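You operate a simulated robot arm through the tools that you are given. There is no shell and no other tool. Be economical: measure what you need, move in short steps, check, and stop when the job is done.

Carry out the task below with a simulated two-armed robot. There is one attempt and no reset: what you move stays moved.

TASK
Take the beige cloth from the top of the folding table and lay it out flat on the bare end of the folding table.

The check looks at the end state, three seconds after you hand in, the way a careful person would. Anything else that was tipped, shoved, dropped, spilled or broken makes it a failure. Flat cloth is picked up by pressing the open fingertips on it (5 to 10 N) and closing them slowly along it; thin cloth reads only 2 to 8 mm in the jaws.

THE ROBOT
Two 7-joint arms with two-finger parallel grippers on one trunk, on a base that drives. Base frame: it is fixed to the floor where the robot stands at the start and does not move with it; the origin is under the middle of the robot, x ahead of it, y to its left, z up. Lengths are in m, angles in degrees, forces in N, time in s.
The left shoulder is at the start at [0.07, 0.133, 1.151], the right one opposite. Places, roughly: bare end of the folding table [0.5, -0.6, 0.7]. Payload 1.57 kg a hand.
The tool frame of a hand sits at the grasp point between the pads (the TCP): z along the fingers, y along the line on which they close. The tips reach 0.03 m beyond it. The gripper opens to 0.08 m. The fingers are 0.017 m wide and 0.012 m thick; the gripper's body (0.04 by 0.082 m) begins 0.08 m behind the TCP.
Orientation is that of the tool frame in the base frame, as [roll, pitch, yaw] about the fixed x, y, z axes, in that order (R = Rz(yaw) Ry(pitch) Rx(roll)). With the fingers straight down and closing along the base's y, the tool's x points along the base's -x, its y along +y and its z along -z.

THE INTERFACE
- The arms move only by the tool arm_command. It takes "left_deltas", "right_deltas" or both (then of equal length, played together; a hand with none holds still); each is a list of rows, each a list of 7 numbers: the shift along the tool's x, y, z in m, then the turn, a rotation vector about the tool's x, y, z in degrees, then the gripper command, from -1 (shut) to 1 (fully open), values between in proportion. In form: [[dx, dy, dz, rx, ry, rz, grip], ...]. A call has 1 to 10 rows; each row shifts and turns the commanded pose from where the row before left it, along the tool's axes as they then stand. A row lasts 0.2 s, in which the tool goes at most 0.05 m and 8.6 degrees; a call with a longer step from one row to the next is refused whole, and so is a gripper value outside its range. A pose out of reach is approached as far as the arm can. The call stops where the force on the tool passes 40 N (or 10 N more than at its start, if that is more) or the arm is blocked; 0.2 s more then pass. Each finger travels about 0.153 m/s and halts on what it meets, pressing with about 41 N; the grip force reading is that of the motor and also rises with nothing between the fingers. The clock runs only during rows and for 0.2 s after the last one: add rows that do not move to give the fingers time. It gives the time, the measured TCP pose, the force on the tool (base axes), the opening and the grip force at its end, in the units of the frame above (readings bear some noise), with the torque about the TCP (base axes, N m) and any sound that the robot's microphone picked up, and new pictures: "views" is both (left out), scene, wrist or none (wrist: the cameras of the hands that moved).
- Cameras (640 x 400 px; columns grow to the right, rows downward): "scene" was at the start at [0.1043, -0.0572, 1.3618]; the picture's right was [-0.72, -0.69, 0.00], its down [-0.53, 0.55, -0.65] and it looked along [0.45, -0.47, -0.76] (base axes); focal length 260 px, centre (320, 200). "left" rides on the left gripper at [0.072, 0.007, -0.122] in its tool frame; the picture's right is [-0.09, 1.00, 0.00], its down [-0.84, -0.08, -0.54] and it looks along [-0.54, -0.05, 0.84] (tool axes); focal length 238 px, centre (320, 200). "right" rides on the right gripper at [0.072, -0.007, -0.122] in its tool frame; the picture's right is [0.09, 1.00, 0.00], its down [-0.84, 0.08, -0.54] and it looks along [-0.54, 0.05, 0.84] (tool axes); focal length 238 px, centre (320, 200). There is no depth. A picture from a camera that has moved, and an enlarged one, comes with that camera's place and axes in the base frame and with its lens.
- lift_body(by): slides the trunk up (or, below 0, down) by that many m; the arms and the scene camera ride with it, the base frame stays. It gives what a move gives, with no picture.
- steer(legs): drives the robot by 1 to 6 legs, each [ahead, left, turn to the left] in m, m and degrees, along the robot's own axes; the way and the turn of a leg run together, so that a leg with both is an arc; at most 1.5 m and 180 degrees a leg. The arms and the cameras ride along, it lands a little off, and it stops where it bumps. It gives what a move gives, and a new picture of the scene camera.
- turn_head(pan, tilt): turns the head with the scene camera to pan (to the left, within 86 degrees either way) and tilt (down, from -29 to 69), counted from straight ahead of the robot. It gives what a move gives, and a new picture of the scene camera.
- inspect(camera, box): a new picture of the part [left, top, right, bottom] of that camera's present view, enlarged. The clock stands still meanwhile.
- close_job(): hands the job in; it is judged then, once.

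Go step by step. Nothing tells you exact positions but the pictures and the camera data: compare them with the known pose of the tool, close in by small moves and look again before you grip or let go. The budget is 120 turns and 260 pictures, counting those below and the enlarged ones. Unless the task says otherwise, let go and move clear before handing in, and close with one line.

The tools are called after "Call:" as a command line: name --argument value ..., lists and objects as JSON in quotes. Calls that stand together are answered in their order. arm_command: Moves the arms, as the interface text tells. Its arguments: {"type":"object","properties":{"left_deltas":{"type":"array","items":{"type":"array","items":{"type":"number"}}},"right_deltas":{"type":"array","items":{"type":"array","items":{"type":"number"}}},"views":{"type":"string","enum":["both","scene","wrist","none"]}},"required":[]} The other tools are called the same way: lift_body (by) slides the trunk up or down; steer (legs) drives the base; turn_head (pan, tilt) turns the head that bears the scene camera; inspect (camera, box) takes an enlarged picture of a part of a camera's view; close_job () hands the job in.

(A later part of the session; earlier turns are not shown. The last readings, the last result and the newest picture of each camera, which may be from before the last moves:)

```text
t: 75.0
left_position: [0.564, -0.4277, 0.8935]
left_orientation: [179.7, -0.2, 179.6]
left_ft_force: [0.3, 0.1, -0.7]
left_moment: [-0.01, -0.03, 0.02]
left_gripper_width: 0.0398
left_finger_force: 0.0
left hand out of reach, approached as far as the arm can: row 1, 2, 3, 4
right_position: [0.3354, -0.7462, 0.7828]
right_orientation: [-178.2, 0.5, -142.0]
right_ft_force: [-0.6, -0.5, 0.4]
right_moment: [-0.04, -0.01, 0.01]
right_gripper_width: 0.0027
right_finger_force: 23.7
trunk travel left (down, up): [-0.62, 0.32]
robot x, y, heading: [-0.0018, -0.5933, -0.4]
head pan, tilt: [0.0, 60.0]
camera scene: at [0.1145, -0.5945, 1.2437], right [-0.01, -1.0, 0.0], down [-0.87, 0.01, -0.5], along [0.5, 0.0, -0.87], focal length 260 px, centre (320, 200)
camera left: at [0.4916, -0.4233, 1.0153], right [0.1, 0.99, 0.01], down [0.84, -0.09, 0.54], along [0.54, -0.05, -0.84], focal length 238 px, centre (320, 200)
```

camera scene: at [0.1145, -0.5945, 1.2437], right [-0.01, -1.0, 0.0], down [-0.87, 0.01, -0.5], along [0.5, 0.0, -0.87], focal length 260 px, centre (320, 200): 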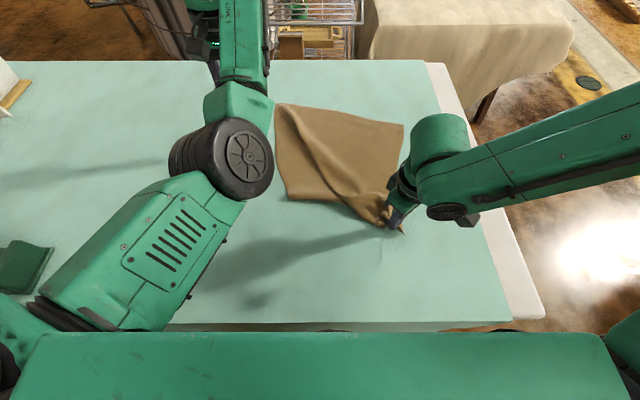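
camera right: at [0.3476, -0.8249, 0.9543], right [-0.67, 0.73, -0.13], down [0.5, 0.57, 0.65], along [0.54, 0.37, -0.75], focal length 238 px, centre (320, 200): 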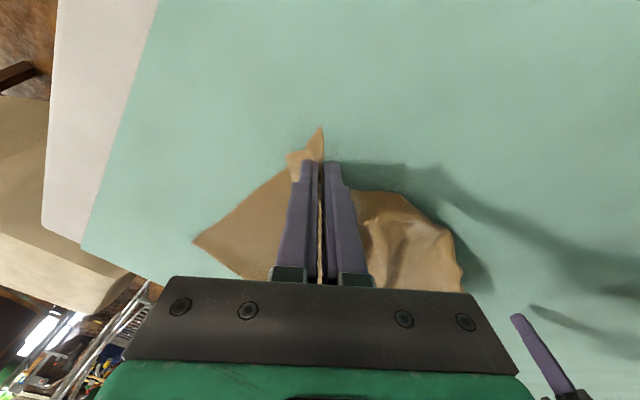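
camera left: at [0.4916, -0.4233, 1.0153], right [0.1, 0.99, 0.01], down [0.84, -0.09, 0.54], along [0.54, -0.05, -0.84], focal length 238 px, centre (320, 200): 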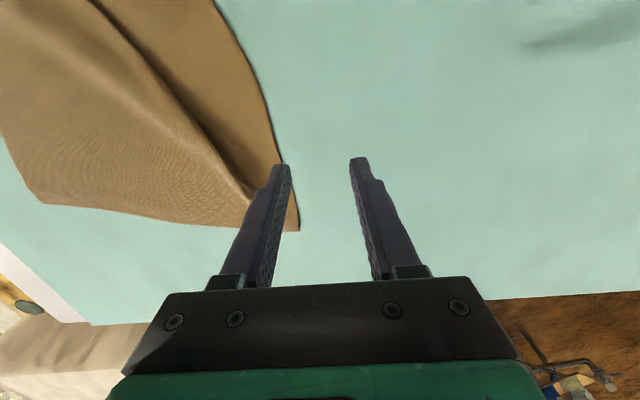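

The left arm can't retract in its new posture. I'll set the right corner down and release it, so I'm free to sort out the left arm and re-grip cleanly.

Call:
arm_command --right_deltas '[[0, 0, 0.005, 0, 0, 0, -1], [0, 0, 0.003, 0, 0, 0, -0.8], [0, 0, 0, 0, 0, 0, -0.4], [0, 0, 0, 0, 0, 0, 0], [0, 0, -0.03, 0, 0, 0, 0], [0, 0, -0.04, 0, 0, 0, 0], [0, 0, -0.04, 0, 0, 0, 0], [0.02, -0.03, -0.02, 0, 0, 0, 0], [0.02, -0.03, 0, 0, 0, 0, 0], [0.02, -0.03, 0, 0, 0, 0, 0]]' --views "both"

```text
t: 77.2
left_position: [0.563, -0.4298, 0.8948]
left_orientation: [179.6, -0.1, 179.5]
left_ft_force: [1.5, 0.3, -0.5]
left_moment: [0.0, 0.02, -0.05]
left_gripper_width: 0.0401
left_finger_force: 0.0
right_position: [0.344, -0.8488, 0.915]
right_orientation: [-178.5, 0.6, -141.8]
right_ft_force: [-0.6, 0.1, 0.1]
right_moment: [0.02, -0.01, -0.01]
right_gripper_width: 0.0399
right_finger_force: 0.1
right hand out of reach, approached as far as the arm can: row 6
trunk travel left (down, up): [-0.62, 0.32]
robot x, y, heading: [-0.004, -0.5942, -0.3]
head pan, tilt: [0.0, 60.0]
camera scene: at [0.1142, -0.5963, 1.2437], right [-0.01, -1.0, 0.0], down [-0.87, 0.01, -0.5], along [0.5, 0.0, -0.87], focal length 260 px, centre (320, 200)
camera right: at [0.2876, -0.8933, 1.0368], right [-0.69, 0.73, -0.03], down [0.6, 0.59, 0.55], along [0.41, 0.36, -0.84], focal length 238 px, centre (320, 200)
```

scene: 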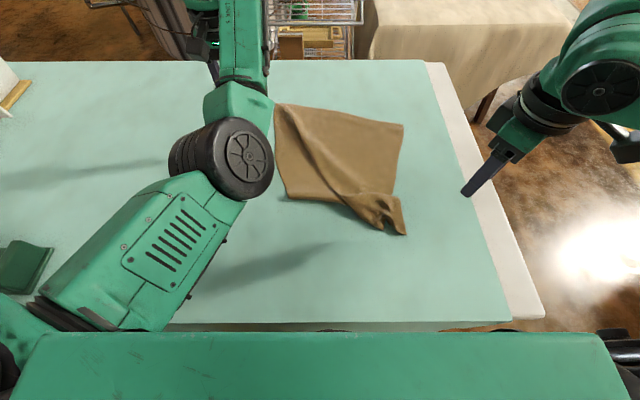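
right: 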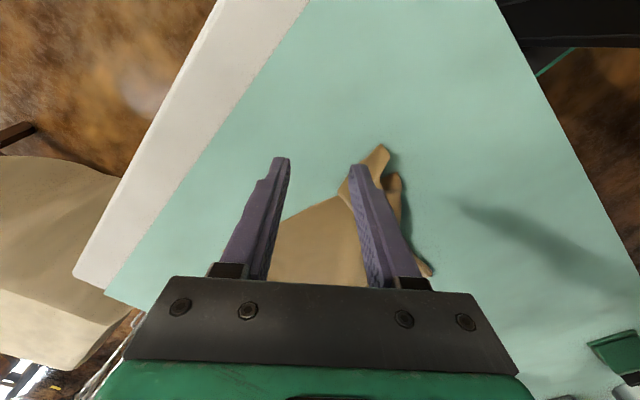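

Both hands are free. I'll raise the trunk and try to draw the left arm back into its original posture by moving the hand up, out and back.

Call:
lift_body --by 0.2

Call:
arm_command --left_deltas '[[0, 0.03, -0.02, 0, 0, 0, 0], [0, 0.03, -0.02, 0, 0, 0, 0], [0.03, 0.03, 0, 0, 0, 0, 0], [0.035, 0.02, 0, 0, 0, 0, 0], [0.035, 0.02, 0, 0, 0, 0, 0], [0.035, 0, 0, 0, 0, 0, 0], [0.035, 0, 0, 0, 0, 0, 0], [0.035, 0, 0, 0, 0, 0, 0]]' --views "scene"

```text
t: 79.3
left_position: [0.5632, -0.4286, 1.0935]
left_orientation: [179.8, -0.3, 179.5]
left_ft_force: [0.4, 0.3, -0.2]
left_moment: [-0.03, -0.02, -0.02]
left_gripper_width: 0.04
left_finger_force: 0.1
right_position: [0.3448, -0.8471, 1.1153]
right_orientation: [-178.3, 0.4, -141.9]
right_ft_force: [0.1, -0.7, -0.2]
right_moment: [0.02, -0.02, 0.0]
right_gripper_width: 0.0399
right_finger_force: 0.1
trunk travel left (down, up): [-0.82, 0.12]
robot x, y, heading: [-0.0049, -0.5926, -0.4]
head pan, tilt: [0.0, 60.0]
```

```text
t: 81.1
left_position: [0.4085, -0.2321, 1.1346]
left_orientation: [179.7, -0.2, 179.5]
left_ft_force: [-1.0, 0.1, 0.4]
left_moment: [0.01, -0.01, 0.02]
left_gripper_width: 0.04
left_finger_force: 0.0
left hand out of reach, approached as far as the arm can: row 4, 5, 6, 7, 8
right_position: [0.3443, -0.8474, 1.1161]
right_orientation: [-178.3, 0.5, -142.0]
right_ft_force: [-0.5, -0.2, 0.7]
right_moment: [-0.01, -0.02, 0.02]
right_gripper_width: 0.0399
right_finger_force: 0.1
trunk travel left (down, up): [-0.82, 0.12]
robot x, y, heading: [0.0015, -0.5958, -0.4]
head pan, tilt: [0.0, 60.0]
camera scene: at [0.1137, -0.594, 1.4438], right [-0.01, -1.0, 0.0], down [-0.87, 0.0, -0.5], along [0.5, 0.0, -0.87], focal length 260 px, centre (320, 200)
```

scene: 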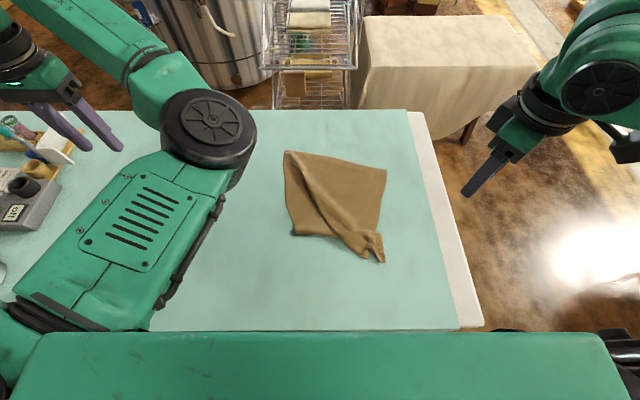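

The left elbow is now on the inside of the hand. I'll swing the left hand forward and across to the right so the elbow ends up on the outside.

Call:
arm_command --left_deltas '[[-0.04, 0, -0.01, 0, 0, 0, 0], [-0.04, 0, -0.01, 0, 0, 0, 0], [-0.03, -0.03, -0.01, 0, 0, 0, 0], [-0.01, -0.04, -0.01, 0, 0, 0, 0], [0, -0.045, -0.01, 0, 0, 0, 0], [0, -0.045, 0, 0, 0, 0, 0], [0, -0.045, 0, 0, 0, 0, 0], [0, -0.045, 0, 0, 0, 0, 0], [0, -0.045, 0, 0, 0, 0, 0], [0, -0.045, 0, 0, 0, 0, 0]]' --views "scene"

```text
t: 83.3
left_position: [0.5615, -0.5595, 1.1897]
left_orientation: [179.9, 0.0, -179.9]
left_ft_force: [0.0, -0.2, 0.3]
left_moment: [0.05, 0.01, -0.01]
left_gripper_width: 0.04
left_finger_force: 0.0
left hand out of reach, approached as far as the arm can: row 5, 6, 7, 8, 10
right_position: [0.343, -0.8479, 1.1145]
right_orientation: [-178.2, 0.6, -142.0]
right_ft_force: [-0.9, 0.3, 1.1]
right_moment: [-0.04, -0.04, 0.02]
right_gripper_width: 0.0399
right_finger_force: 0.0
trunk travel left (down, up): [-0.82, 0.12]
robot x, y, heading: [-0.0018, -0.5897, -0.3]
head pan, tilt: [0.0, 60.0]
camera scene: at [0.1143, -0.5956, 1.4437], right [-0.01, -1.0, 0.0], down [-0.87, 0.01, -0.5], along [0.5, 0.0, -0.87], focal length 260 px, centre (320, 200)
```

scene: 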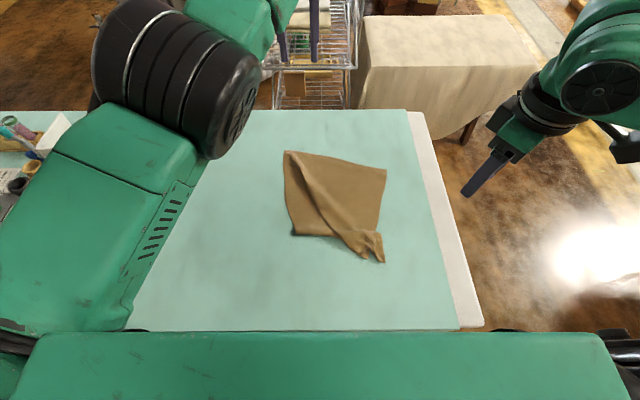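

The elbow is now on the left, outside the hand. I'll retract the hand back and down toward a pose like its starting one.

Call:
arm_command --left_deltas '[[0.03, -0.015, 0.02, 0, 0, 0, 0], [0.03, -0.015, 0.02, 0, 0, 0, 0], [0.03, -0.01, 0.02, 0, 0, 0, 0], [0.03, -0.01, 0.02, 0, 0, 0, 0], [0.03, 0, 0.02, 0, 0, 0, 0], [0.0, 0, 0.02, 0, 0, 0, 0], [0.0, 0, 0.02, 0, 0, 0, 0]]' --views "scene"

```text
t: 84.9
left_position: [0.562, -0.5769, 1.1223]
left_orientation: [179.6, -0.3, 179.4]
left_ft_force: [-0.2, 0.1, -1.6]
left_moment: [-0.01, -0.03, 0.01]
left_gripper_width: 0.0403
left_finger_force: 0.1
left hand out of reach, approached as far as the arm can: row 1, 2, 3, 4, 5
right_position: [0.3449, -0.8479, 1.1161]
right_orientation: [-178.4, 0.5, -142.0]
right_ft_force: [-0.4, -0.5, 0.0]
right_moment: [0.0, -0.02, -0.03]
right_gripper_width: 0.0403
right_finger_force: 0.0
trunk travel left (down, up): [-0.82, 0.12]
robot x, y, heading: [-0.0028, -0.5946, -0.4]
head pan, tilt: [0.0, 60.0]
camera scene: at [0.1154, -0.595, 1.4436], right [-0.01, -1.0, 0.0], down [-0.87, 0.01, -0.5], along [0.5, 0.0, -0.87], focal length 260 px, centre (320, 200)
```

scene: 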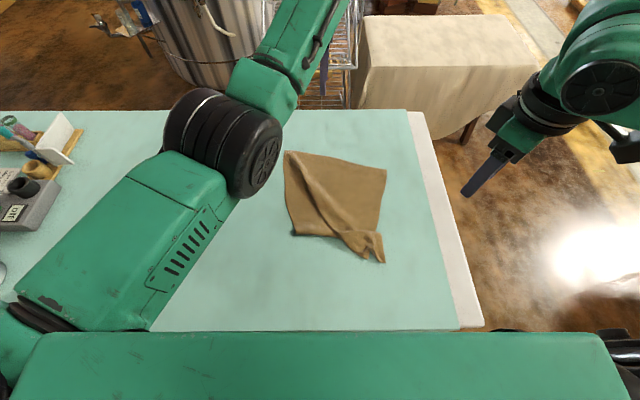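

Retraction is still blocked. I'll try raising the left hand high, where the elbow is freer, and then drawing it back.

Call:
arm_command --left_deltas '[[0, 0.02, -0.04, 0, 0, 0, 0], [0, 0.02, -0.04, 0, 0, 0, 0], [0.0, 0.02, -0.04, 0, 0, 0, 0], [0.02, 0.02, -0.04, 0, 0, 0, 0], [0.03, 0.02, -0.03, 0, 0, 0, 0], [0.04, 0.02, -0.02, 0, 0, 0, 0], [0.04, 0.02, 0, 0, 0, 0, 0], [0.04, 0.0, 0.0, 0, 0, 0, 0], [0.04, 0, 0, 0, 0, 0, 0], [0.03, 0, 0, 0, 0, 0, 0]]' --views "scene"

```text
t: 87.1
left_position: [0.3199, -0.4328, 1.3365]
left_orientation: [179.8, -0.3, 179.6]
left_ft_force: [-0.7, -0.3, -0.3]
left_moment: [0.01, -0.04, 0.0]
left_gripper_width: 0.0403
left_finger_force: 0.0
left hand out of reach, approached as far as the arm can: row 1, 3
right_position: [0.343, -0.8463, 1.1169]
right_orientation: [-178.3, 0.5, -142.1]
right_ft_force: [0.3, -0.2, -0.3]
right_moment: [-0.02, -0.05, 0.01]
right_gripper_width: 0.0403
right_finger_force: 0.0
trunk travel left (down, up): [-0.82, 0.12]
robot x, y, heading: [-0.0008, -0.5941, -0.3]
head pan, tilt: [0.0, 60.0]
camera scene: at [0.1124, -0.5939, 1.4439], right [-0.01, -1.0, 0.0], down [-0.87, 0.0, -0.5], along [0.5, 0.0, -0.87], focal length 260 px, centre (320, 200)
```

scene: 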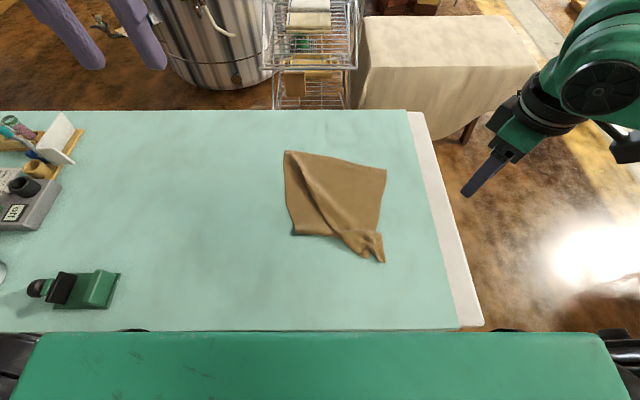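

That worked: the left elbow has swung out of view to the side. I'll lower the left hand slightly inward.

Call:
arm_command --left_deltas '[[-0.01, -0.01, 0.04, 0, 0, 0, 0], [-0.01, -0.01, 0.04, 0, 0, 0, 0], [-0.01, -0.01, 0.04, 0, 0, 0, 0], [-0.01, -0.01, 0.04, 0, 0, 0, 0], [-0.01, -0.01, 0.04, 0, 0, 0, 0], [-0.01, -0.01, 0.04, 0, 0, 0, 0], [-0.01, -0.01, 0.04, 0, 0, 0, 0], [0, 0, 0.04, 0, 0, 0, 0]]' --views "both"

```text
t: 88.9
left_position: [0.3921, -0.5018, 1.0142]
left_orientation: [179.6, -0.2, 179.5]
left_ft_force: [-0.6, 0.0, 0.4]
left_moment: [0.04, -0.03, 0.01]
left_gripper_width: 0.0401
left_finger_force: 0.1
right_position: [0.3438, -0.8469, 1.115]
right_orientation: [-178.3, 0.4, -141.9]
right_ft_force: [0.2, -0.5, -0.3]
right_moment: [0.02, -0.01, 0.01]
right_gripper_width: 0.0401
right_finger_force: 0.1
trunk travel left (down, up): [-0.82, 0.12]
robot x, y, heading: [-0.0041, -0.5936, -0.1]
head pan, tilt: [0.0, 60.0]
camera scene: at [0.1148, -0.5943, 1.4437], right [-0.01, -1.0, 0.0], down [-0.87, 0.01, -0.5], along [0.5, 0.0, -0.87], focal length 260 px, centre (320, 200)
camera left: at [0.32, -0.4961, 1.1362], right [0.1, 0.99, 0.01], down [0.84, -0.09, 0.54], along [0.54, -0.05, -0.84], focal length 238 px, centre (320, 200)
```

scene: 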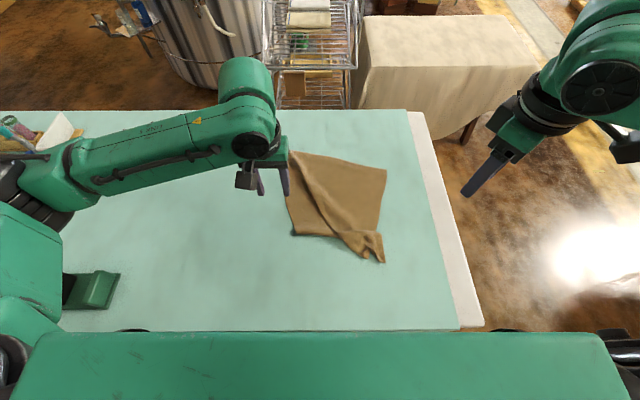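
left: 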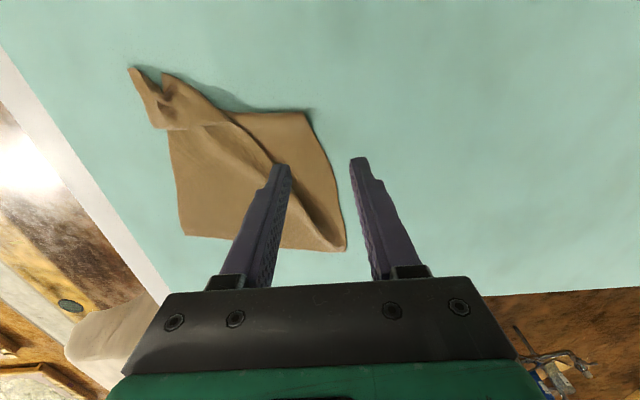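

The left arm is back in its good posture and sees the cloth clearly: one diagonal fold plus a twisted near-right corner. I'll do the same high-raise trick with the right arm.

Call:
arm_command --right_deltas '[[0, 0, -0.04, 0, 0, 0, 0], [0, 0, -0.04, 0, 0, 0, 0], [0, 0, -0.04, 0, 0, 0, 0], [0, 0, -0.04, 0, 0, 0, 0], [0, 0, -0.04, 0, 0, 0, 0], [-0.02, 0.03, -0.02, 0, 0, 8, 0], [-0.025, 0.03, 0, 0, 0, 8, 0], [-0.02, 0.02, 0, 0, 0, 8, 0], [0, 0, 0, 0, 0, 8, 0]]' --views "scene"

Call:
arm_command --right_deltas '[[0, 0, 0.04, 0, 0, 0, 0], [-0.01, 0, 0.04, 0, 0, 0, 0], [-0.01, 0, 0.04, 0, 0, 0, 0], [-0.01, 0, 0.04, 0, 0, 0, 0], [-0.01, 0, 0.04, 0, 0, 0, 0], [-0.01, 0, 0.04, 0, 0, 0, 0], [-0.01, 0, 0.04, 0, 0, 0, 0], [0, 0, 0.04, 0, 0, 0, 0]]' --views "both"

```text
t: 90.9
left_position: [0.3924, -0.5036, 1.0152]
left_orientation: [179.6, -0.2, 179.5]
left_ft_force: [0.9, -0.1, 0.8]
left_moment: [0.06, -0.02, -0.03]
left_gripper_width: 0.0399
left_finger_force: 0.1
right_position: [0.3535, -0.743, 1.3306]
right_orientation: [-178.9, 1.4, -174.2]
right_ft_force: [-0.8, 0.3, 0.3]
right_moment: [0.02, 0.01, 0.05]
right_gripper_width: 0.04
right_finger_force: 0.0
trunk travel left (down, up): [-0.82, 0.12]
robot x, y, heading: [-0.0066, -0.5964, -0.5]
head pan, tilt: [0.0, 60.0]
camera scene: at [0.1141, -0.5957, 1.4437], right [-0.01, -1.0, 0.0], down [-0.87, 0.01, -0.5], along [0.5, 0.0, -0.87], focal length 260 px, centre (320, 200)
```

scene: 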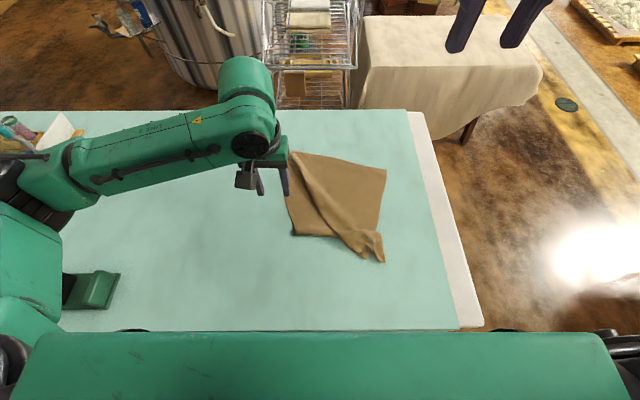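

```text
t: 92.7
left_position: [0.393, -0.5012, 1.0148]
left_orientation: [179.6, -0.3, 179.5]
left_ft_force: [1.3, -1.0, 0.1]
left_moment: [-0.02, 0.0, -0.03]
left_gripper_width: 0.04
left_finger_force: 0.0
right_position: [0.4239, -0.7425, 1.0116]
right_orientation: [-178.9, 1.3, -174.0]
right_ft_force: [1.0, -1.1, -0.5]
right_moment: [0.02, 0.03, -0.01]
right_gripper_width: 0.04
right_finger_force: 0.0
trunk travel left (down, up): [-0.82, 0.12]
robot x, y, heading: [-0.0015, -0.5944, -0.4]
head pan, tilt: [0.0, 60.0]
camera scene: at [0.1158, -0.5955, 1.4436], right [-0.01, -1.0, 0.0], down [-0.87, 0.01, -0.5], along [0.5, 0.0, -0.87], focal length 260 px, centre (320, 200)
camera right: at [0.3498, -0.7519, 1.1319], right [-0.19, 0.98, -0.02], down [0.81, 0.17, 0.56], along [0.55, 0.09, -0.83], focal length 238 px, centre (320, 200)
```

scene: 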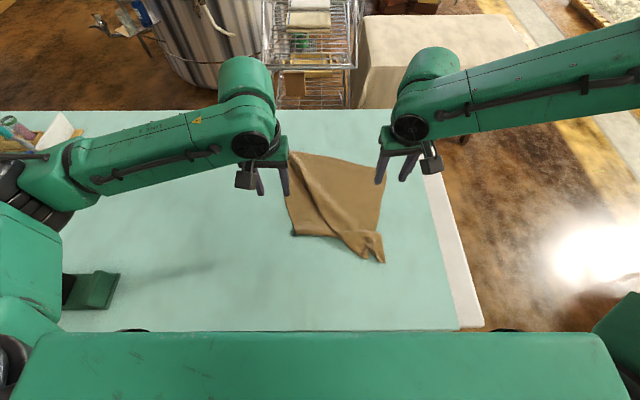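
right: 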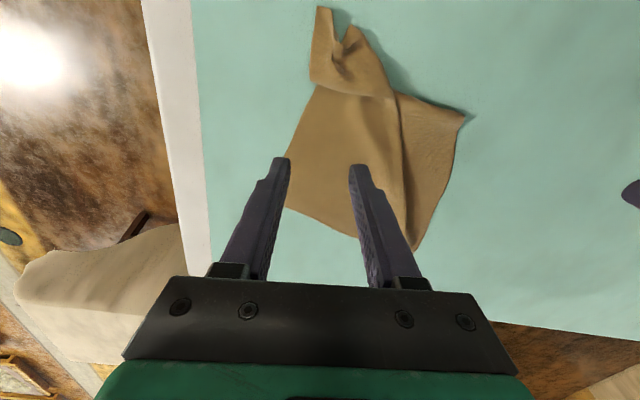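

I'll zoom in to understand the folds.

Call:
inspect --camera "scene" --box '[256, 130, 416, 280]'

Call:
inspect --camera "right" --box '[240, 0, 500, 260]'

```text
2.67 times, centred on (336, 205) of scene
camera zoom: at [0.1158, -0.5955, 1.4436], right [-0.01, -1.0, 0.0], down [-0.87, 0.01, -0.5], along [0.5, 0.0, -0.87], focal length 693 px, centre (277, 187)
```

zoom: 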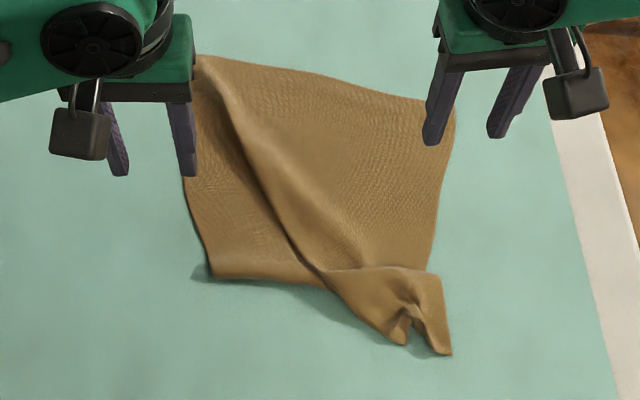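

```text
1.54 times, centred on (370, 130) of right
camera zoom: at [0.3498, -0.7519, 1.1319], right [-0.19, 0.98, -0.02], down [0.81, 0.17, 0.56], along [0.55, 0.09, -0.83], focal length 367 px, centre (243, 308)
```

zoom: 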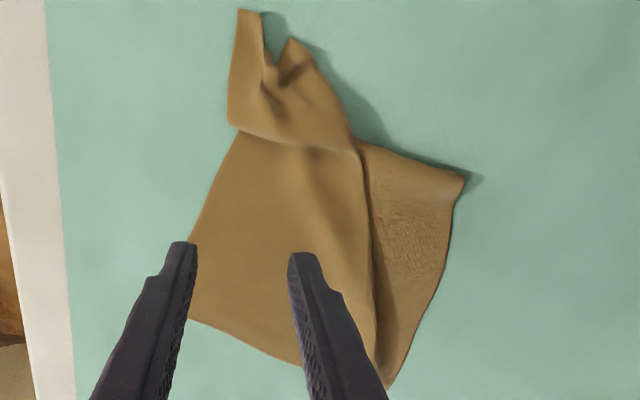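

The near-left corner is at about (0.409, −0.522) and the bunched near-right tip at (0.33, −0.76). I'll re-grip the right one first with the same yaw as before, checking whether that arm now reaches down.

Call:
arm_command --right_deltas '[[0.022, 0.001, 0.02, 0, 0, 0, 0], [0.022, 0.001, 0.02, 0, 0, 0, 0], [0.022, 0.001, 0.02, 0, 0, 0, 0], [0.022, 0.001, 0.02, 0, 0, 0, 0], [0, 0, 0.02, 0, 0, -8, 0], [0, 0, 0.02, 0, 0, -8, 0], [0, 0, 0.02, 0, 0, -8, 0], [0, 0, 0.02, 0, 0, -8, 0], [0, 0, 0, 0, 0, 0, 0]]' --views "both"

```text
t: 94.7
left_position: [0.3926, -0.5021, 1.0142]
left_orientation: [179.6, -0.1, 179.5]
left_ft_force: [0.6, -0.4, 0.2]
left_moment: [0.03, 0.01, -0.01]
left_gripper_width: 0.04
left_finger_force: 0.1
right_position: [0.3356, -0.755, 0.861]
right_orientation: [-178.4, 0.4, -141.9]
right_ft_force: [0.6, -0.8, 0.0]
right_moment: [0.0, -0.02, 0.04]
right_gripper_width: 0.0401
right_finger_force: 0.0
right hand out of reach, approached as far as the arm can: row 8
trunk travel left (down, up): [-0.82, 0.12]
robot x, y, heading: [-0.0037, -0.5946, -0.5]
head pan, tilt: [0.0, 60.0]
camera scene: at [0.1143, -0.5946, 1.4437], right [-0.01, -1.0, 0.0], down [-0.87, 0.01, -0.5], along [0.5, 0.0, -0.87], focal length 260 px, centre (320, 200)
camera right: at [0.2793, -0.8011, 0.983], right [-0.69, 0.73, -0.03], down [0.6, 0.59, 0.55], along [0.41, 0.36, -0.84], focal length 238 px, centre (320, 200)
```

scene: 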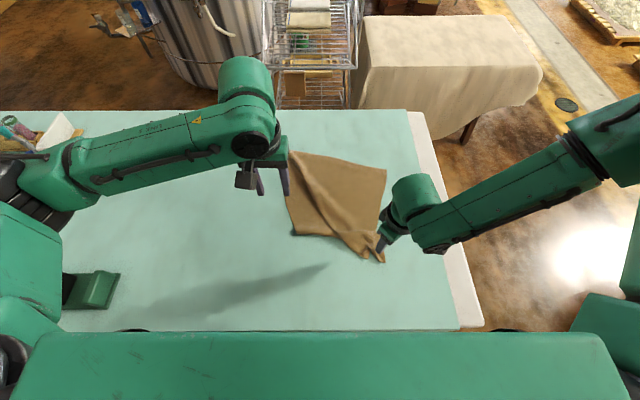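
right: 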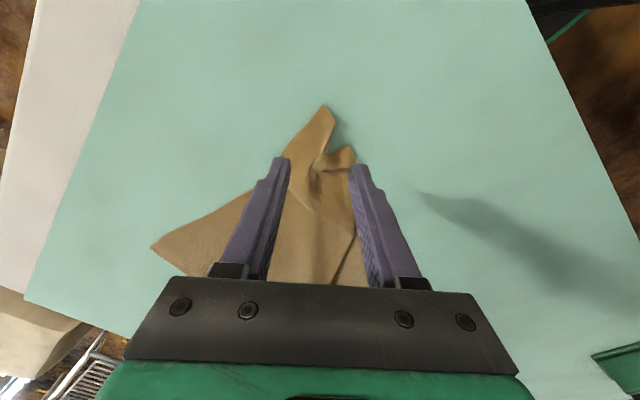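

The right jaws straddle the bunched corner well. I'll lower the trunk 0.085 so the right fingertips almost touch.

Call:
lift_body --by -0.083

Call:
arm_command --right_deltas '[[0, 0, 0.003, 0, 0, 0, 0], [0, 0, 0.003, 0, 0, 0, 0], [0, 0, 0, 0, 0, 0, 0]]' --views "wrist"

```text
t: 95.9
left_position: [0.3926, -0.5021, 0.9323]
left_orientation: [179.7, -0.1, 179.5]
left_ft_force: [-0.3, -0.7, 0.0]
left_moment: [-0.02, 0.01, -0.01]
left_gripper_width: 0.0398
left_finger_force: 0.1
right_position: [0.3354, -0.7562, 0.7777]
right_orientation: [-178.4, 0.5, -142.0]
right_ft_force: [-0.5, -0.6, 0.5]
right_moment: [-0.02, -0.01, 0.02]
right_gripper_width: 0.0399
right_finger_force: 0.0
trunk travel left (down, up): [-0.737, 0.203]
robot x, y, heading: [-0.007, -0.5899, -0.5]
head pan, tilt: [0.0, 60.0]
```

```text
t: 96.7
left_position: [0.3929, -0.5023, 0.9323]
left_orientation: [179.7, -0.1, 179.5]
left_ft_force: [0.6, 0.1, -0.8]
left_moment: [0.01, -0.02, -0.01]
left_gripper_width: 0.0399
left_finger_force: 0.0
right_position: [0.3351, -0.7586, 0.7752]
right_orientation: [-178.4, 0.6, -142.1]
right_ft_force: [-0.4, -0.7, 0.0]
right_moment: [0.01, -0.02, -0.01]
right_gripper_width: 0.04
right_finger_force: 0.1
right hand out of reach, approached as far as the arm can: row 2
trunk travel left (down, up): [-0.737, 0.203]
robot x, y, heading: [-0.0047, -0.5911, -0.1]
head pan, tilt: [0.0, 60.0]
camera right: at [0.2789, -0.8043, 0.8978], right [-0.68, 0.73, -0.03], down [0.6, 0.58, 0.55], along [0.42, 0.36, -0.84], focal length 238 px, centre (320, 200)
```

right: 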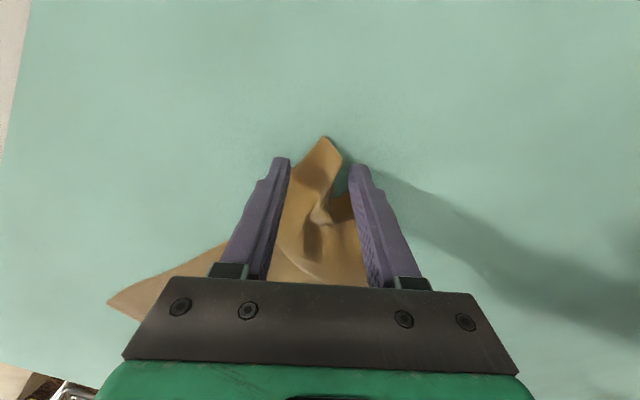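

The bunch sits between the fingers, but gripping there would keep it bunched. I'll shift back 15 mm to take only the corner's tip flap, with the trunk a bit lower for margin.

Call:
arm_command --right_deltas '[[0, 0, -0.03, 0, 0, 0, 0], [0.016, 0.002, 0, 0, 0, 0, 0], [0, 0, 0, 0, 0, 0, 0]]' --views "none"

Call:
lift_body --by -0.028

Call:
arm_command --right_deltas '[[0, 0, 0.002, 0, 0, 0, -0.2], [0, 0, 0.002, 0, 0, 0, -0.2], [0, 0, 0, 0, 0, 0, -0.2]]' --views "wrist"

```text
t: 97.5
left_position: [0.393, -0.5018, 0.9317]
left_orientation: [179.7, -0.2, 179.5]
left_ft_force: [0.2, -0.7, 0.4]
left_moment: [0.02, -0.01, 0.03]
left_gripper_width: 0.0402
left_finger_force: 0.1
right_position: [0.3197, -0.7681, 0.8065]
right_orientation: [-178.4, 0.5, -142.1]
right_ft_force: [-0.4, -0.3, -0.2]
right_moment: [0.0, 0.02, 0.02]
right_gripper_width: 0.0397
right_finger_force: 0.0
trunk travel left (down, up): [-0.737, 0.203]
robot x, y, heading: [-0.0065, -0.5948, -0.0]
head pan, tilt: [0.0, 60.0]
```

```text
t: 98.2
left_position: [0.3913, -0.5016, 0.9041]
left_orientation: [179.7, -0.1, 179.5]
left_ft_force: [-0.7, -0.2, -0.7]
left_moment: [-0.02, 0.0, 0.0]
left_gripper_width: 0.0401
left_finger_force: 0.1
right_position: [0.3188, -0.77, 0.7773]
right_orientation: [-178.5, 0.6, -142.0]
right_ft_force: [-0.2, 0.3, 0.1]
right_moment: [-0.01, 0.03, 0.01]
right_gripper_width: 0.0399
right_finger_force: 0.1
trunk travel left (down, up): [-0.709, 0.231]
robot x, y, heading: [-0.0028, -0.5934, -0.3]
head pan, tilt: [0.0, 60.0]
```

```text
t: 99.0
left_position: [0.3916, -0.5033, 0.9043]
left_orientation: [179.7, -0.2, 179.5]
left_ft_force: [0.0, -0.7, -0.1]
left_moment: [-0.04, 0.03, -0.01]
left_gripper_width: 0.04
left_finger_force: 0.1
right_position: [0.3209, -0.7694, 0.7732]
right_orientation: [-178.4, 0.5, -142.0]
right_ft_force: [-0.7, 0.9, 0.6]
right_moment: [-0.01, 0.03, -0.01]
right_gripper_width: 0.0321
right_finger_force: 0.0
trunk travel left (down, up): [-0.709, 0.231]
robot x, y, heading: [-0.0022, -0.5905, -0.2]
head pan, tilt: [0.0, 60.0]
camera right: at [0.2635, -0.8142, 0.8947], right [-0.68, 0.73, -0.03], down [0.6, 0.58, 0.55], along [0.42, 0.36, -0.84], focal length 238 px, centre (320, 200)
```

right: 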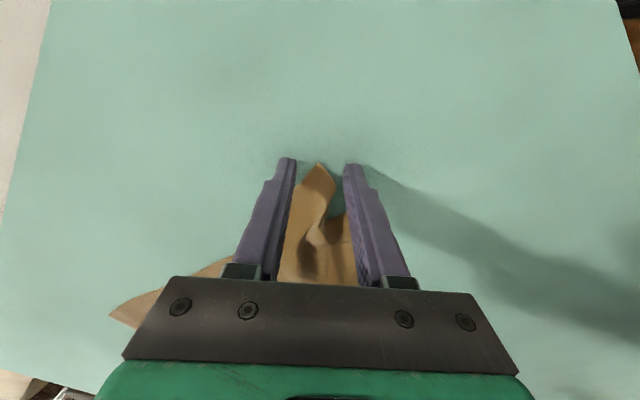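

The tip is between the fingertips now. I'll press slightly and close slowly.

Call:
arm_command --right_deltas '[[0, 0, 0.002, 0, 0, 0, -0.3], [0, 0, 0.001, 0, 0, 0, -0.45], [0, 0, 0, 0, 0, 0, -0.6], [0, 0, 0, 0, 0, 0, -0.75], [0, 0, 0, 0, 0, 0, -0.9], [0, 0, 0, 0, 0, 0, -1], [0, 0, 0, 0, 0, 0, -1], [0, 0, 0, 0, 0, 0, -1]]' --views "wrist"

```text
t: 100.8
left_position: [0.3923, -0.5022, 0.9034]
left_orientation: [179.7, -0.1, 179.5]
left_ft_force: [0.6, 0.6, 0.5]
left_moment: [0.06, -0.01, 0.0]
left_gripper_width: 0.0403
left_finger_force: 0.1
right_position: [0.3197, -0.7688, 0.7707]
right_orientation: [-178.4, 0.6, -141.9]
right_ft_force: [0.5, 0.0, -0.3]
right_moment: [0.01, -0.01, 0.0]
right_gripper_width: 0.0017
right_finger_force: 23.9
trunk travel left (down, up): [-0.709, 0.231]
robot x, y, heading: [-0.0028, -0.5927, -0.4]
head pan, tilt: [0.0, 60.0]
camera right: at [0.2636, -0.8131, 0.8928], right [-0.68, 0.73, -0.03], down [0.6, 0.58, 0.55], along [0.42, 0.36, -0.84], focal length 238 px, centre (320, 200)
```

right: 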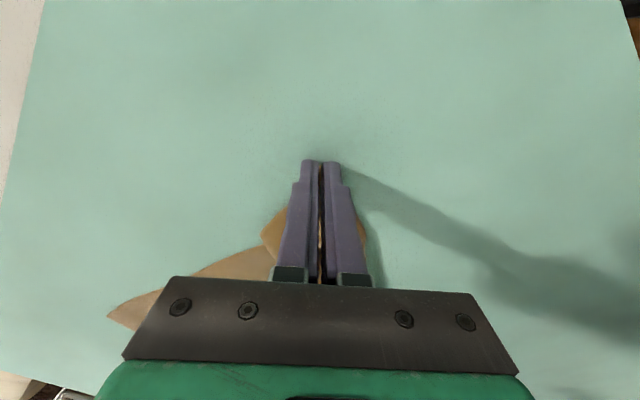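

The right tip is held at 1.7 mm. Now I'll bring the left hand over the near-left corner.

Call:
arm_command --left_deltas '[[-0.019, -0.023, 0.02, 0, 0, 0, 0], [-0.019, -0.023, 0.03, 0, 0, 0, 0], [0, 0, 0.03, 0, 0, 0, 0], [0, 0, 0.02, 0, 0, 0, 0], [0, 0, 0, 0, 0, 0, 0]]' --views "both"

```text
t: 102.0
left_position: [0.4289, -0.5464, 0.8014]
left_orientation: [179.7, -0.3, 179.6]
left_ft_force: [0.0, 0.1, 0.1]
left_moment: [-0.01, 0.0, -0.01]
left_gripper_width: 0.0401
left_finger_force: 0.1
right_position: [0.3202, -0.7694, 0.7697]
right_orientation: [-178.4, 0.5, -142.0]
right_ft_force: [-0.1, 0.7, 0.8]
right_moment: [0.01, -0.01, -0.01]
right_gripper_width: 0.0019
right_finger_force: 23.7
trunk travel left (down, up): [-0.709, 0.231]
robot x, y, heading: [-0.0024, -0.5896, -0.2]
head pan, tilt: [0.0, 60.0]
camera scene: at [0.1143, -0.5947, 1.3327], right [-0.01, -1.0, 0.0], down [-0.87, 0.01, -0.5], along [0.5, 0.0, -0.87], focal length 260 px, centre (320, 200)
camera left: at [0.356, -0.5411, 0.9235], right [0.1, 0.99, 0.01], down [0.84, -0.09, 0.54], along [0.54, -0.05, -0.84], focal length 238 px, centre (320, 200)
```

scene: 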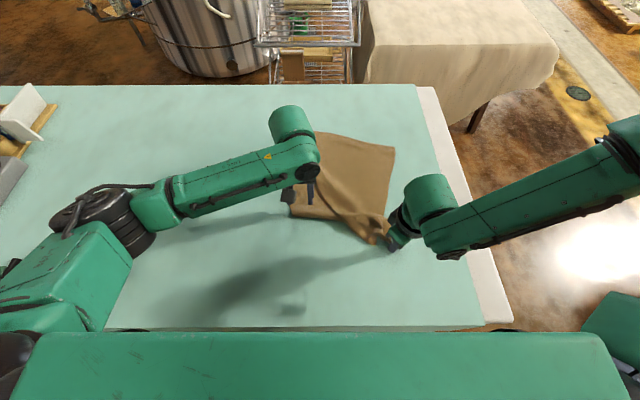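
left: 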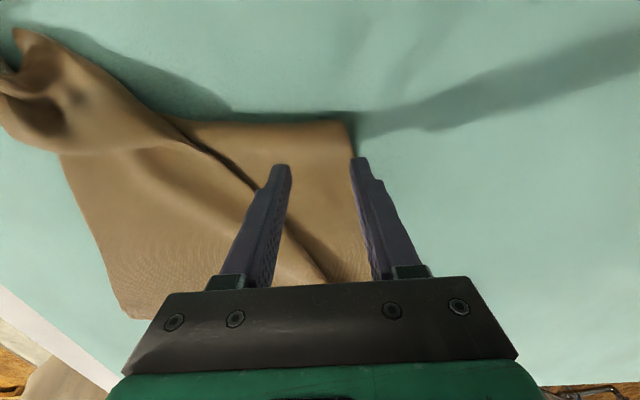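

The corner is clean under the left fingers. I'll shift inward 8 mm and lower to contact.

Call:
arm_command --left_deltas '[[0.002, -0.01, 0.01, 0, 0, 0, 0], [0, 0, 0.01, 0, 0, 0, 0], [0, 0, 0.006, 0, 0, 0, 0], [0, 0, 0.003, 0, 0, 0, 0], [0, 0, 0, 0, 0, 0, 0]]' --views "wrist"

```text
t: 103.2
left_position: [0.4253, -0.5572, 0.7752]
left_orientation: [179.6, -0.1, 179.6]
left_ft_force: [0.1, 1.0, 0.6]
left_moment: [-0.01, 0.01, 0.0]
left_gripper_width: 0.04
left_finger_force: 0.0
right_position: [0.3201, -0.7677, 0.7708]
right_orientation: [-178.4, 0.4, -142.0]
right_ft_force: [0.1, -0.2, 0.5]
right_moment: [-0.01, -0.03, -0.04]
right_gripper_width: 0.002
right_finger_force: 23.9
trunk travel left (down, up): [-0.709, 0.231]
robot x, y, heading: [-0.0029, -0.5918, -0.5]
head pan, tilt: [0.0, 60.0]
camera left: at [0.3539, -0.5525, 0.897], right [0.1, 0.99, 0.01], down [0.84, -0.09, 0.54], along [0.54, -0.05, -0.84], focal length 238 px, centre (320, 200)
```

left: 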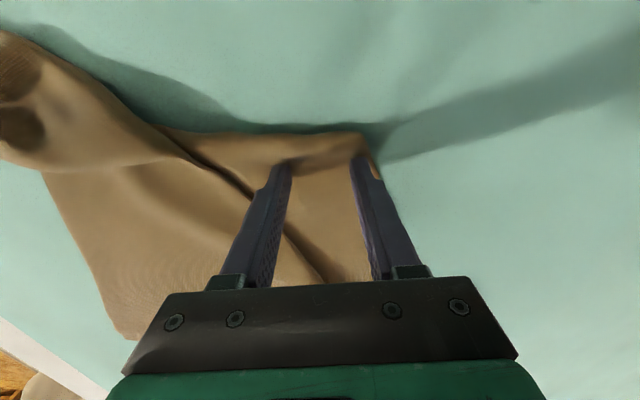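

Call:
arm_command --left_deltas '[[-0.003, 0, 0.003, 0, 0, 0, 0], [0, 0, 0.0015, 0, 0, 0, -0.15], [0, 0, 0, 0, 0, 0, -0.3], [0, 0, 0, 0, 0, 0, -0.45], [0, 0, 0, 0, 0, 0, -0.6], [0, 0, 0, 0, 0, 0, -0.75], [0, 0, 0, 0, 0, 0, -0.9], [0, 0, 0, 0, 0, 0, -1], [0, 0, 0, 0, 0, 0, -1], [0, 0, 0, 0, 0, 0, -1]]' --views "wrist"

```text
t: 105.5
left_position: [0.4282, -0.5574, 0.7723]
left_orientation: [179.7, 0.1, 179.7]
left_ft_force: [5.3, 0.3, 33.9]
left_moment: [0.0, -0.07, 0.06]
left_gripper_width: 0.0025
left_finger_force: 23.6
right_position: [0.3163, -0.7695, 0.772]
right_orientation: [-178.3, 0.7, -142.0]
right_ft_force: [-0.3, 0.7, -0.6]
right_moment: [0.01, 0.01, 0.03]
right_gripper_width: 0.0019
right_finger_force: 24.3
trunk travel left (down, up): [-0.709, 0.231]
robot x, y, heading: [-0.0032, -0.592, -0.4]
head pan, tilt: [0.0, 60.0]
camera left: at [0.3556, -0.5527, 0.8935], right [0.1, 0.99, 0.01], down [0.84, -0.09, 0.54], along [0.54, -0.05, -0.84], focal length 238 px, centre (320, 200)
```

left: 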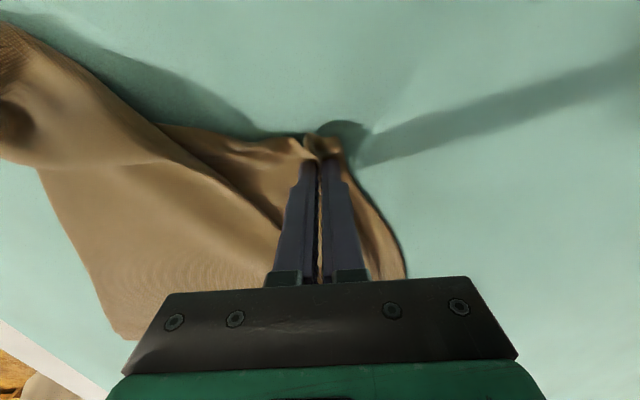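

Both corners are held again. I'll lift with the trunk, then raise, align and spread the hands so the cloth hangs free.

Call:
lift_body --by 0.225

Call:
arm_command --left_deltas '[[0, 0.014, -0.03, 0, 0, 0, -1], [0, 0.014, -0.03, 0, 0, 0, -1], [0, 0.014, -0.03, 0, 0, 0, -1], [0, 0.014, -0.03, 0, 0, 0, -1], [0, 0.01, -0.03, 0, 0, 0, -1], [0, 0.01, -0.03, 0, 0, 0, -1], [0, 0.0, -0.03, 0, 0, 0, -1]]' --right_deltas '[[-0.0126, -0.007, -0.03, 0, 0, 0, -1], [-0.0126, -0.007, -0.03, 0, 0, 0, -1], [-0.0126, -0.007, -0.03, 0, 0, 0, -1], [-0.0126, -0.007, -0.03, 0, 0, 0, -1], [-0.0126, -0.007, -0.03, 0, 0, 0, -1], [-0.0126, -0.007, -0.03, 0, 0, 0, -1], [-0.0126, -0.007, -0.03, 0, 0, 0, -1]]' --views "scene"

```text
t: 107.8
left_position: [0.4295, -0.5583, 0.9941]
left_orientation: [179.8, -0.3, 179.5]
left_ft_force: [-0.6, 0.2, -0.9]
left_moment: [0.04, 0.03, -0.01]
left_gripper_width: 0.002
left_finger_force: 23.5
right_position: [0.3202, -0.7684, 0.9955]
right_orientation: [-178.4, 0.6, -142.0]
right_ft_force: [-0.9, 0.0, -0.4]
right_moment: [0.02, 0.05, -0.01]
right_gripper_width: 0.0021
right_finger_force: 23.5
trunk travel left (down, up): [-0.934, 0.006]
robot x, y, heading: [-0.0001, -0.5941, -0.2]
head pan, tilt: [0.0, 60.0]
```

```text
t: 109.4
left_position: [0.4323, -0.4861, 1.2043]
left_orientation: [179.6, -0.3, 179.5]
left_ft_force: [0.0, 0.3, -0.2]
left_moment: [0.0, 0.01, 0.05]
left_gripper_width: 0.0021
left_finger_force: 23.6
right_position: [0.4155, -0.7499, 1.2076]
right_orientation: [-178.4, 0.5, -141.9]
right_ft_force: [-0.2, -1.1, -0.2]
right_moment: [-0.01, -0.01, -0.02]
right_gripper_width: 0.002
right_finger_force: 23.8
trunk travel left (down, up): [-0.934, 0.006]
robot x, y, heading: [-0.0048, -0.5948, -0.2]
head pan, tilt: [0.0, 60.0]
camera scene: at [0.1142, -0.5947, 1.5576], right [-0.01, -1.0, 0.0], down [-0.87, 0.01, -0.5], along [0.5, 0.0, -0.87], focal length 260 px, centre (320, 200)
```

scene: 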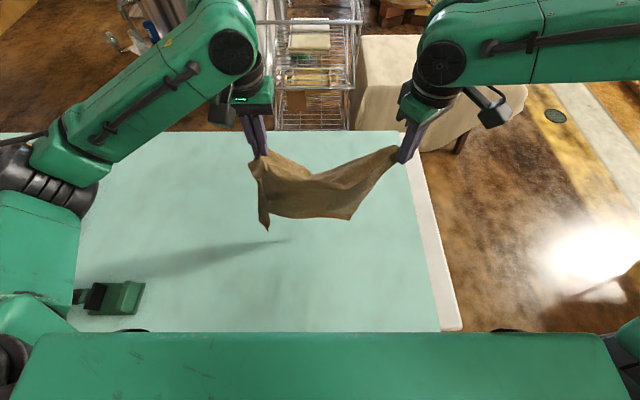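

The cloth hangs free but slack. I'll spread the hands until there's light tension.

Call:
arm_command --left_deltas '[[0.003, 0.008, 0, 0, 0, 0, -1], [0.003, 0.008, 0, 0, 0, 0, -1], [0.003, 0.008, 0, 0, 0, 0, -1], [0.003, 0.008, 0, 0, 0, 0, -1], [0, 0.006, 0, 0, 0, 0, -1], [0, 0, 0, 0, 0, 0, -1], [0, 0, 0, 0, 0, 0, -1]]' --views "scene"

```text
t: 111.0
left_position: [0.4201, -0.4456, 1.2049]
left_orientation: [179.6, -0.3, 179.6]
left_ft_force: [0.4, -0.4, -0.2]
left_moment: [-0.01, -0.03, 0.0]
left_gripper_width: 0.0021
left_finger_force: 23.9
right_position: [0.4149, -0.7499, 1.2068]
right_orientation: [-178.5, 0.5, -142.0]
right_ft_force: [0.2, -0.2, -0.3]
right_moment: [0.01, 0.01, 0.0]
right_gripper_width: 0.0016
right_finger_force: 23.7
trunk travel left (down, up): [-0.934, 0.006]
robot x, y, heading: [-0.0055, -0.5939, -0.2]
head pan, tilt: [0.0, 60.0]
camera scene: at [0.1147, -0.5949, 1.5577], right [-0.01, -1.0, 0.0], down [-0.87, 0.01, -0.5], along [0.5, 0.0, -0.87], focal length 260 px, centre (320, 200)
```

scene: 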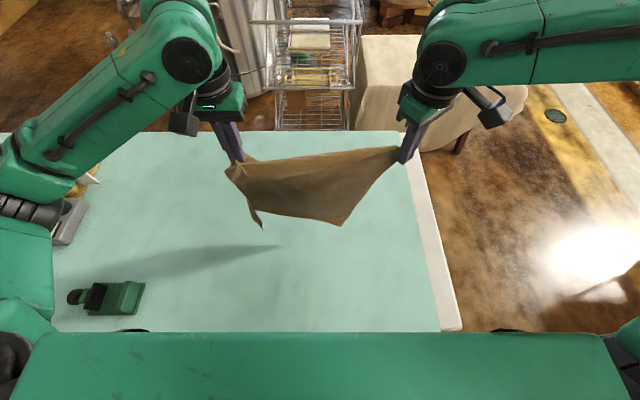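

Call:
inspect --camera "scene" --box '[210, 120, 430, 250]'

Call:
inspect --camera "left" --box '[0, 0, 640, 400]'

Call:
inspect --camera "right" --box '[0, 0, 640, 400]'

```text
2.91 times, centred on (320, 185) of scene
camera zoom: at [0.1147, -0.5949, 1.5577], right [-0.01, -1.0, 0.0], down [-0.87, 0.01, -0.5], along [0.5, 0.0, -0.87], focal length 756 px, centre (320, 244)
```

zoom: 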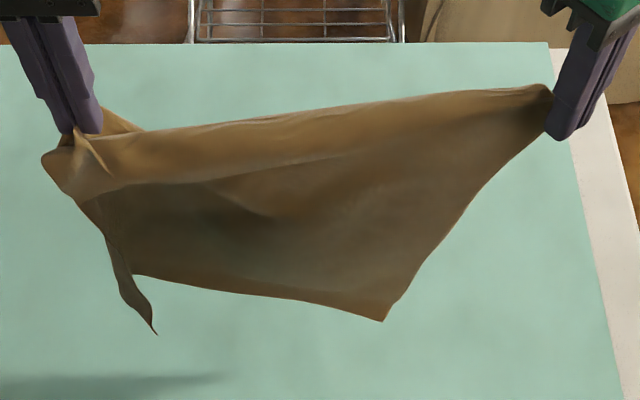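

```text
1.00 times, centred on (320, 200) of left
camera zoom: at [0.347, -0.4394, 1.3266], right [0.1, 0.99, 0.01], down [0.84, -0.09, 0.54], along [0.54, -0.05, -0.84], focal length 238 px, centre (320, 200)
```

zoom: 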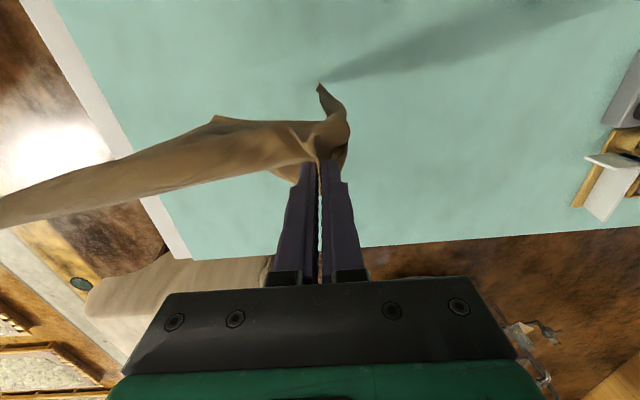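

```text
1.00 times, centred on (320, 200) of right
camera zoom: at [0.3585, -0.7941, 1.3288], right [-0.68, 0.73, -0.03], down [0.6, 0.58, 0.55], along [0.42, 0.36, -0.84], focal length 238 px, centre (320, 200)
```

zoom: 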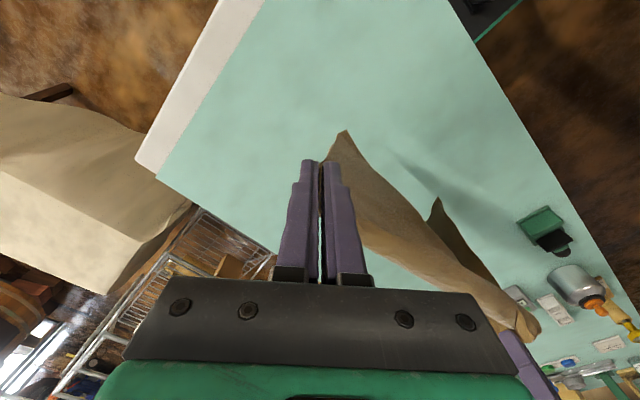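

The left pinch is a few cm inside the corner, so a narrow strip flaps toward the robot, but the hang is otherwise clean. I'll spread it a bit more, then repeat the tilted forward reach to lay it again.

Call:
arm_command --left_deltas '[[0.0, 0.007, 0, 0, 0, 0, -1], [0.0, 0.007, 0, 0, 0, 0, -1], [0.0, 0.006, 0, 0, 0, 0, -1], [0, 0, 0, 0, -8, 0, -1], [0, 0, 0, 0, -8, 0, -1], [0, 0, 0, 0, -8, 0, -1], [0, 0, 0, 0, -8, 0, -1], [0, 0, 0, 0, -8, 0, -1], [0, 0, 0, 0, 0, 0, -1]]' --right_deltas '[[0, 0, 0, 0, 0, 0, -1], [0, 0, 0, 0, 0, 0, -1], [0, 0, 0, 0, 0, 0, -1], [0, 0, 0, 4.93, -6.3, 0, -1], [0, 0, 0, 4.93, -6.3, 0, -1], [0, 0, 0, 4.93, -6.3, 0, -1], [0, 0, 0, 4.93, -6.3, 0, -1], [0, 0, 0, 4.93, -6.3, 0, -1], [0, 0, 0, 0, 0, 0, -1]]' --views "scene"

```text
t: 113.0
left_position: [0.4268, -0.4291, 1.2054]
left_orientation: [179.5, 39.8, 179.3]
left_ft_force: [0.0, -1.8, -0.7]
left_moment: [-0.06, 0.0, -0.04]
left_gripper_width: 0.002
left_finger_force: 23.7
left hand out of reach, approached as far as the arm can: row 7
right_position: [0.4131, -0.7502, 1.2084]
right_orientation: [-165.6, 16.2, -139.9]
right_ft_force: [-0.2, 1.8, 0.0]
right_moment: [0.07, 0.03, 0.01]
right_gripper_width: 0.0015
right_finger_force: 23.5
right hand out of reach, approached as far as the arm can: row 6, 7, 8
trunk travel left (down, up): [-0.934, 0.006]
robot x, y, heading: [-0.0004, -0.5923, -0.4]
head pan, tilt: [0.0, 60.0]
camera scene: at [0.1131, -0.5948, 1.5578], right [-0.01, -1.0, 0.0], down [-0.87, 0.01, -0.5], along [0.5, 0.0, -0.87], focal length 260 px, centre (320, 200)
```

scene: 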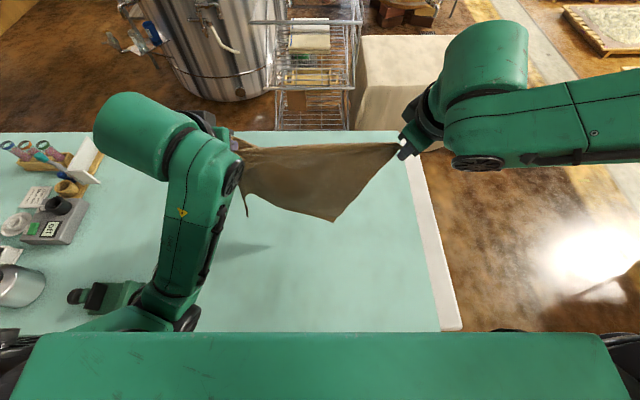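

The left elbow is coming close to the torso in this tilt, so I'll move both hands forward right away and finish the right tilt.

Call:
arm_command --left_deltas '[[-0.0153, 0, 0.0129, 0, 0, 0, -1], [-0.0153, 0, 0.0129, 0, 0, 0, -1], [-0.0153, 0, 0.0129, 0, 0, 0, -1], [-0.0153, 0, 0.0129, 0, 0, 0, -1], [-0.0153, 0, 0.0129, 0, 0, 0, -1], [0, 0, 0, 0, 0, 0, -1], [0, 0, 0, 0, 0, 0, -1], [0, 0, 0, 0, 0, 0, -1]]' --right_deltas '[[-0.0148, -0.0116, 0.0068, 0, 0, 0, -1], [-0.0148, -0.0116, 0.0068, 0, 0, 0, -1], [-0.0148, -0.0116, 0.0068, 0, 0, 0, -1], [-0.0148, -0.0116, 0.0068, 0, 0, 0, -1], [-0.0148, -0.0116, 0.0068, 0, 0, 0, -1], [0, 0, 0, 4.5, -5.8, 0, -1], [0, 0, 0, 4.5, -5.8, 0, -1], [0, 0, 0, 3, -3.8, 0, -1]]' --views "scene"

```text
t: 114.8
left_position: [0.5308, -0.4309, 1.2044]
left_orientation: [179.5, 39.8, 179.1]
left_ft_force: [0.6, -1.6, -0.3]
left_moment: [-0.02, 0.01, 0.0]
left_gripper_width: 0.002
left_finger_force: 24.0
right_position: [0.5163, -0.7492, 1.21]
right_orientation: [-151.3, 30.5, -133.8]
right_ft_force: [-0.6, 0.8, -0.5]
right_moment: [0.02, 0.0, 0.02]
right_gripper_width: 0.002
right_finger_force: 23.6
trunk travel left (down, up): [-0.934, 0.006]
robot x, y, heading: [-0.0001, -0.5904, -0.5]
head pan, tilt: [0.0, 60.0]
camera scene: at [0.116, -0.5955, 1.5576], right [-0.01, -1.0, 0.0], down [-0.87, 0.01, -0.5], along [0.5, 0.0, -0.87], focal length 260 px, centre (320, 200)
```

scene: 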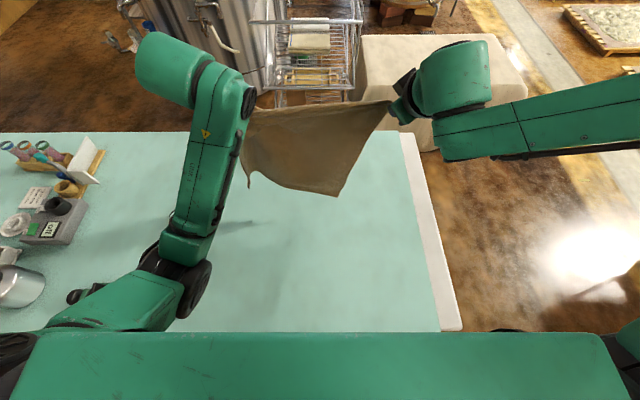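

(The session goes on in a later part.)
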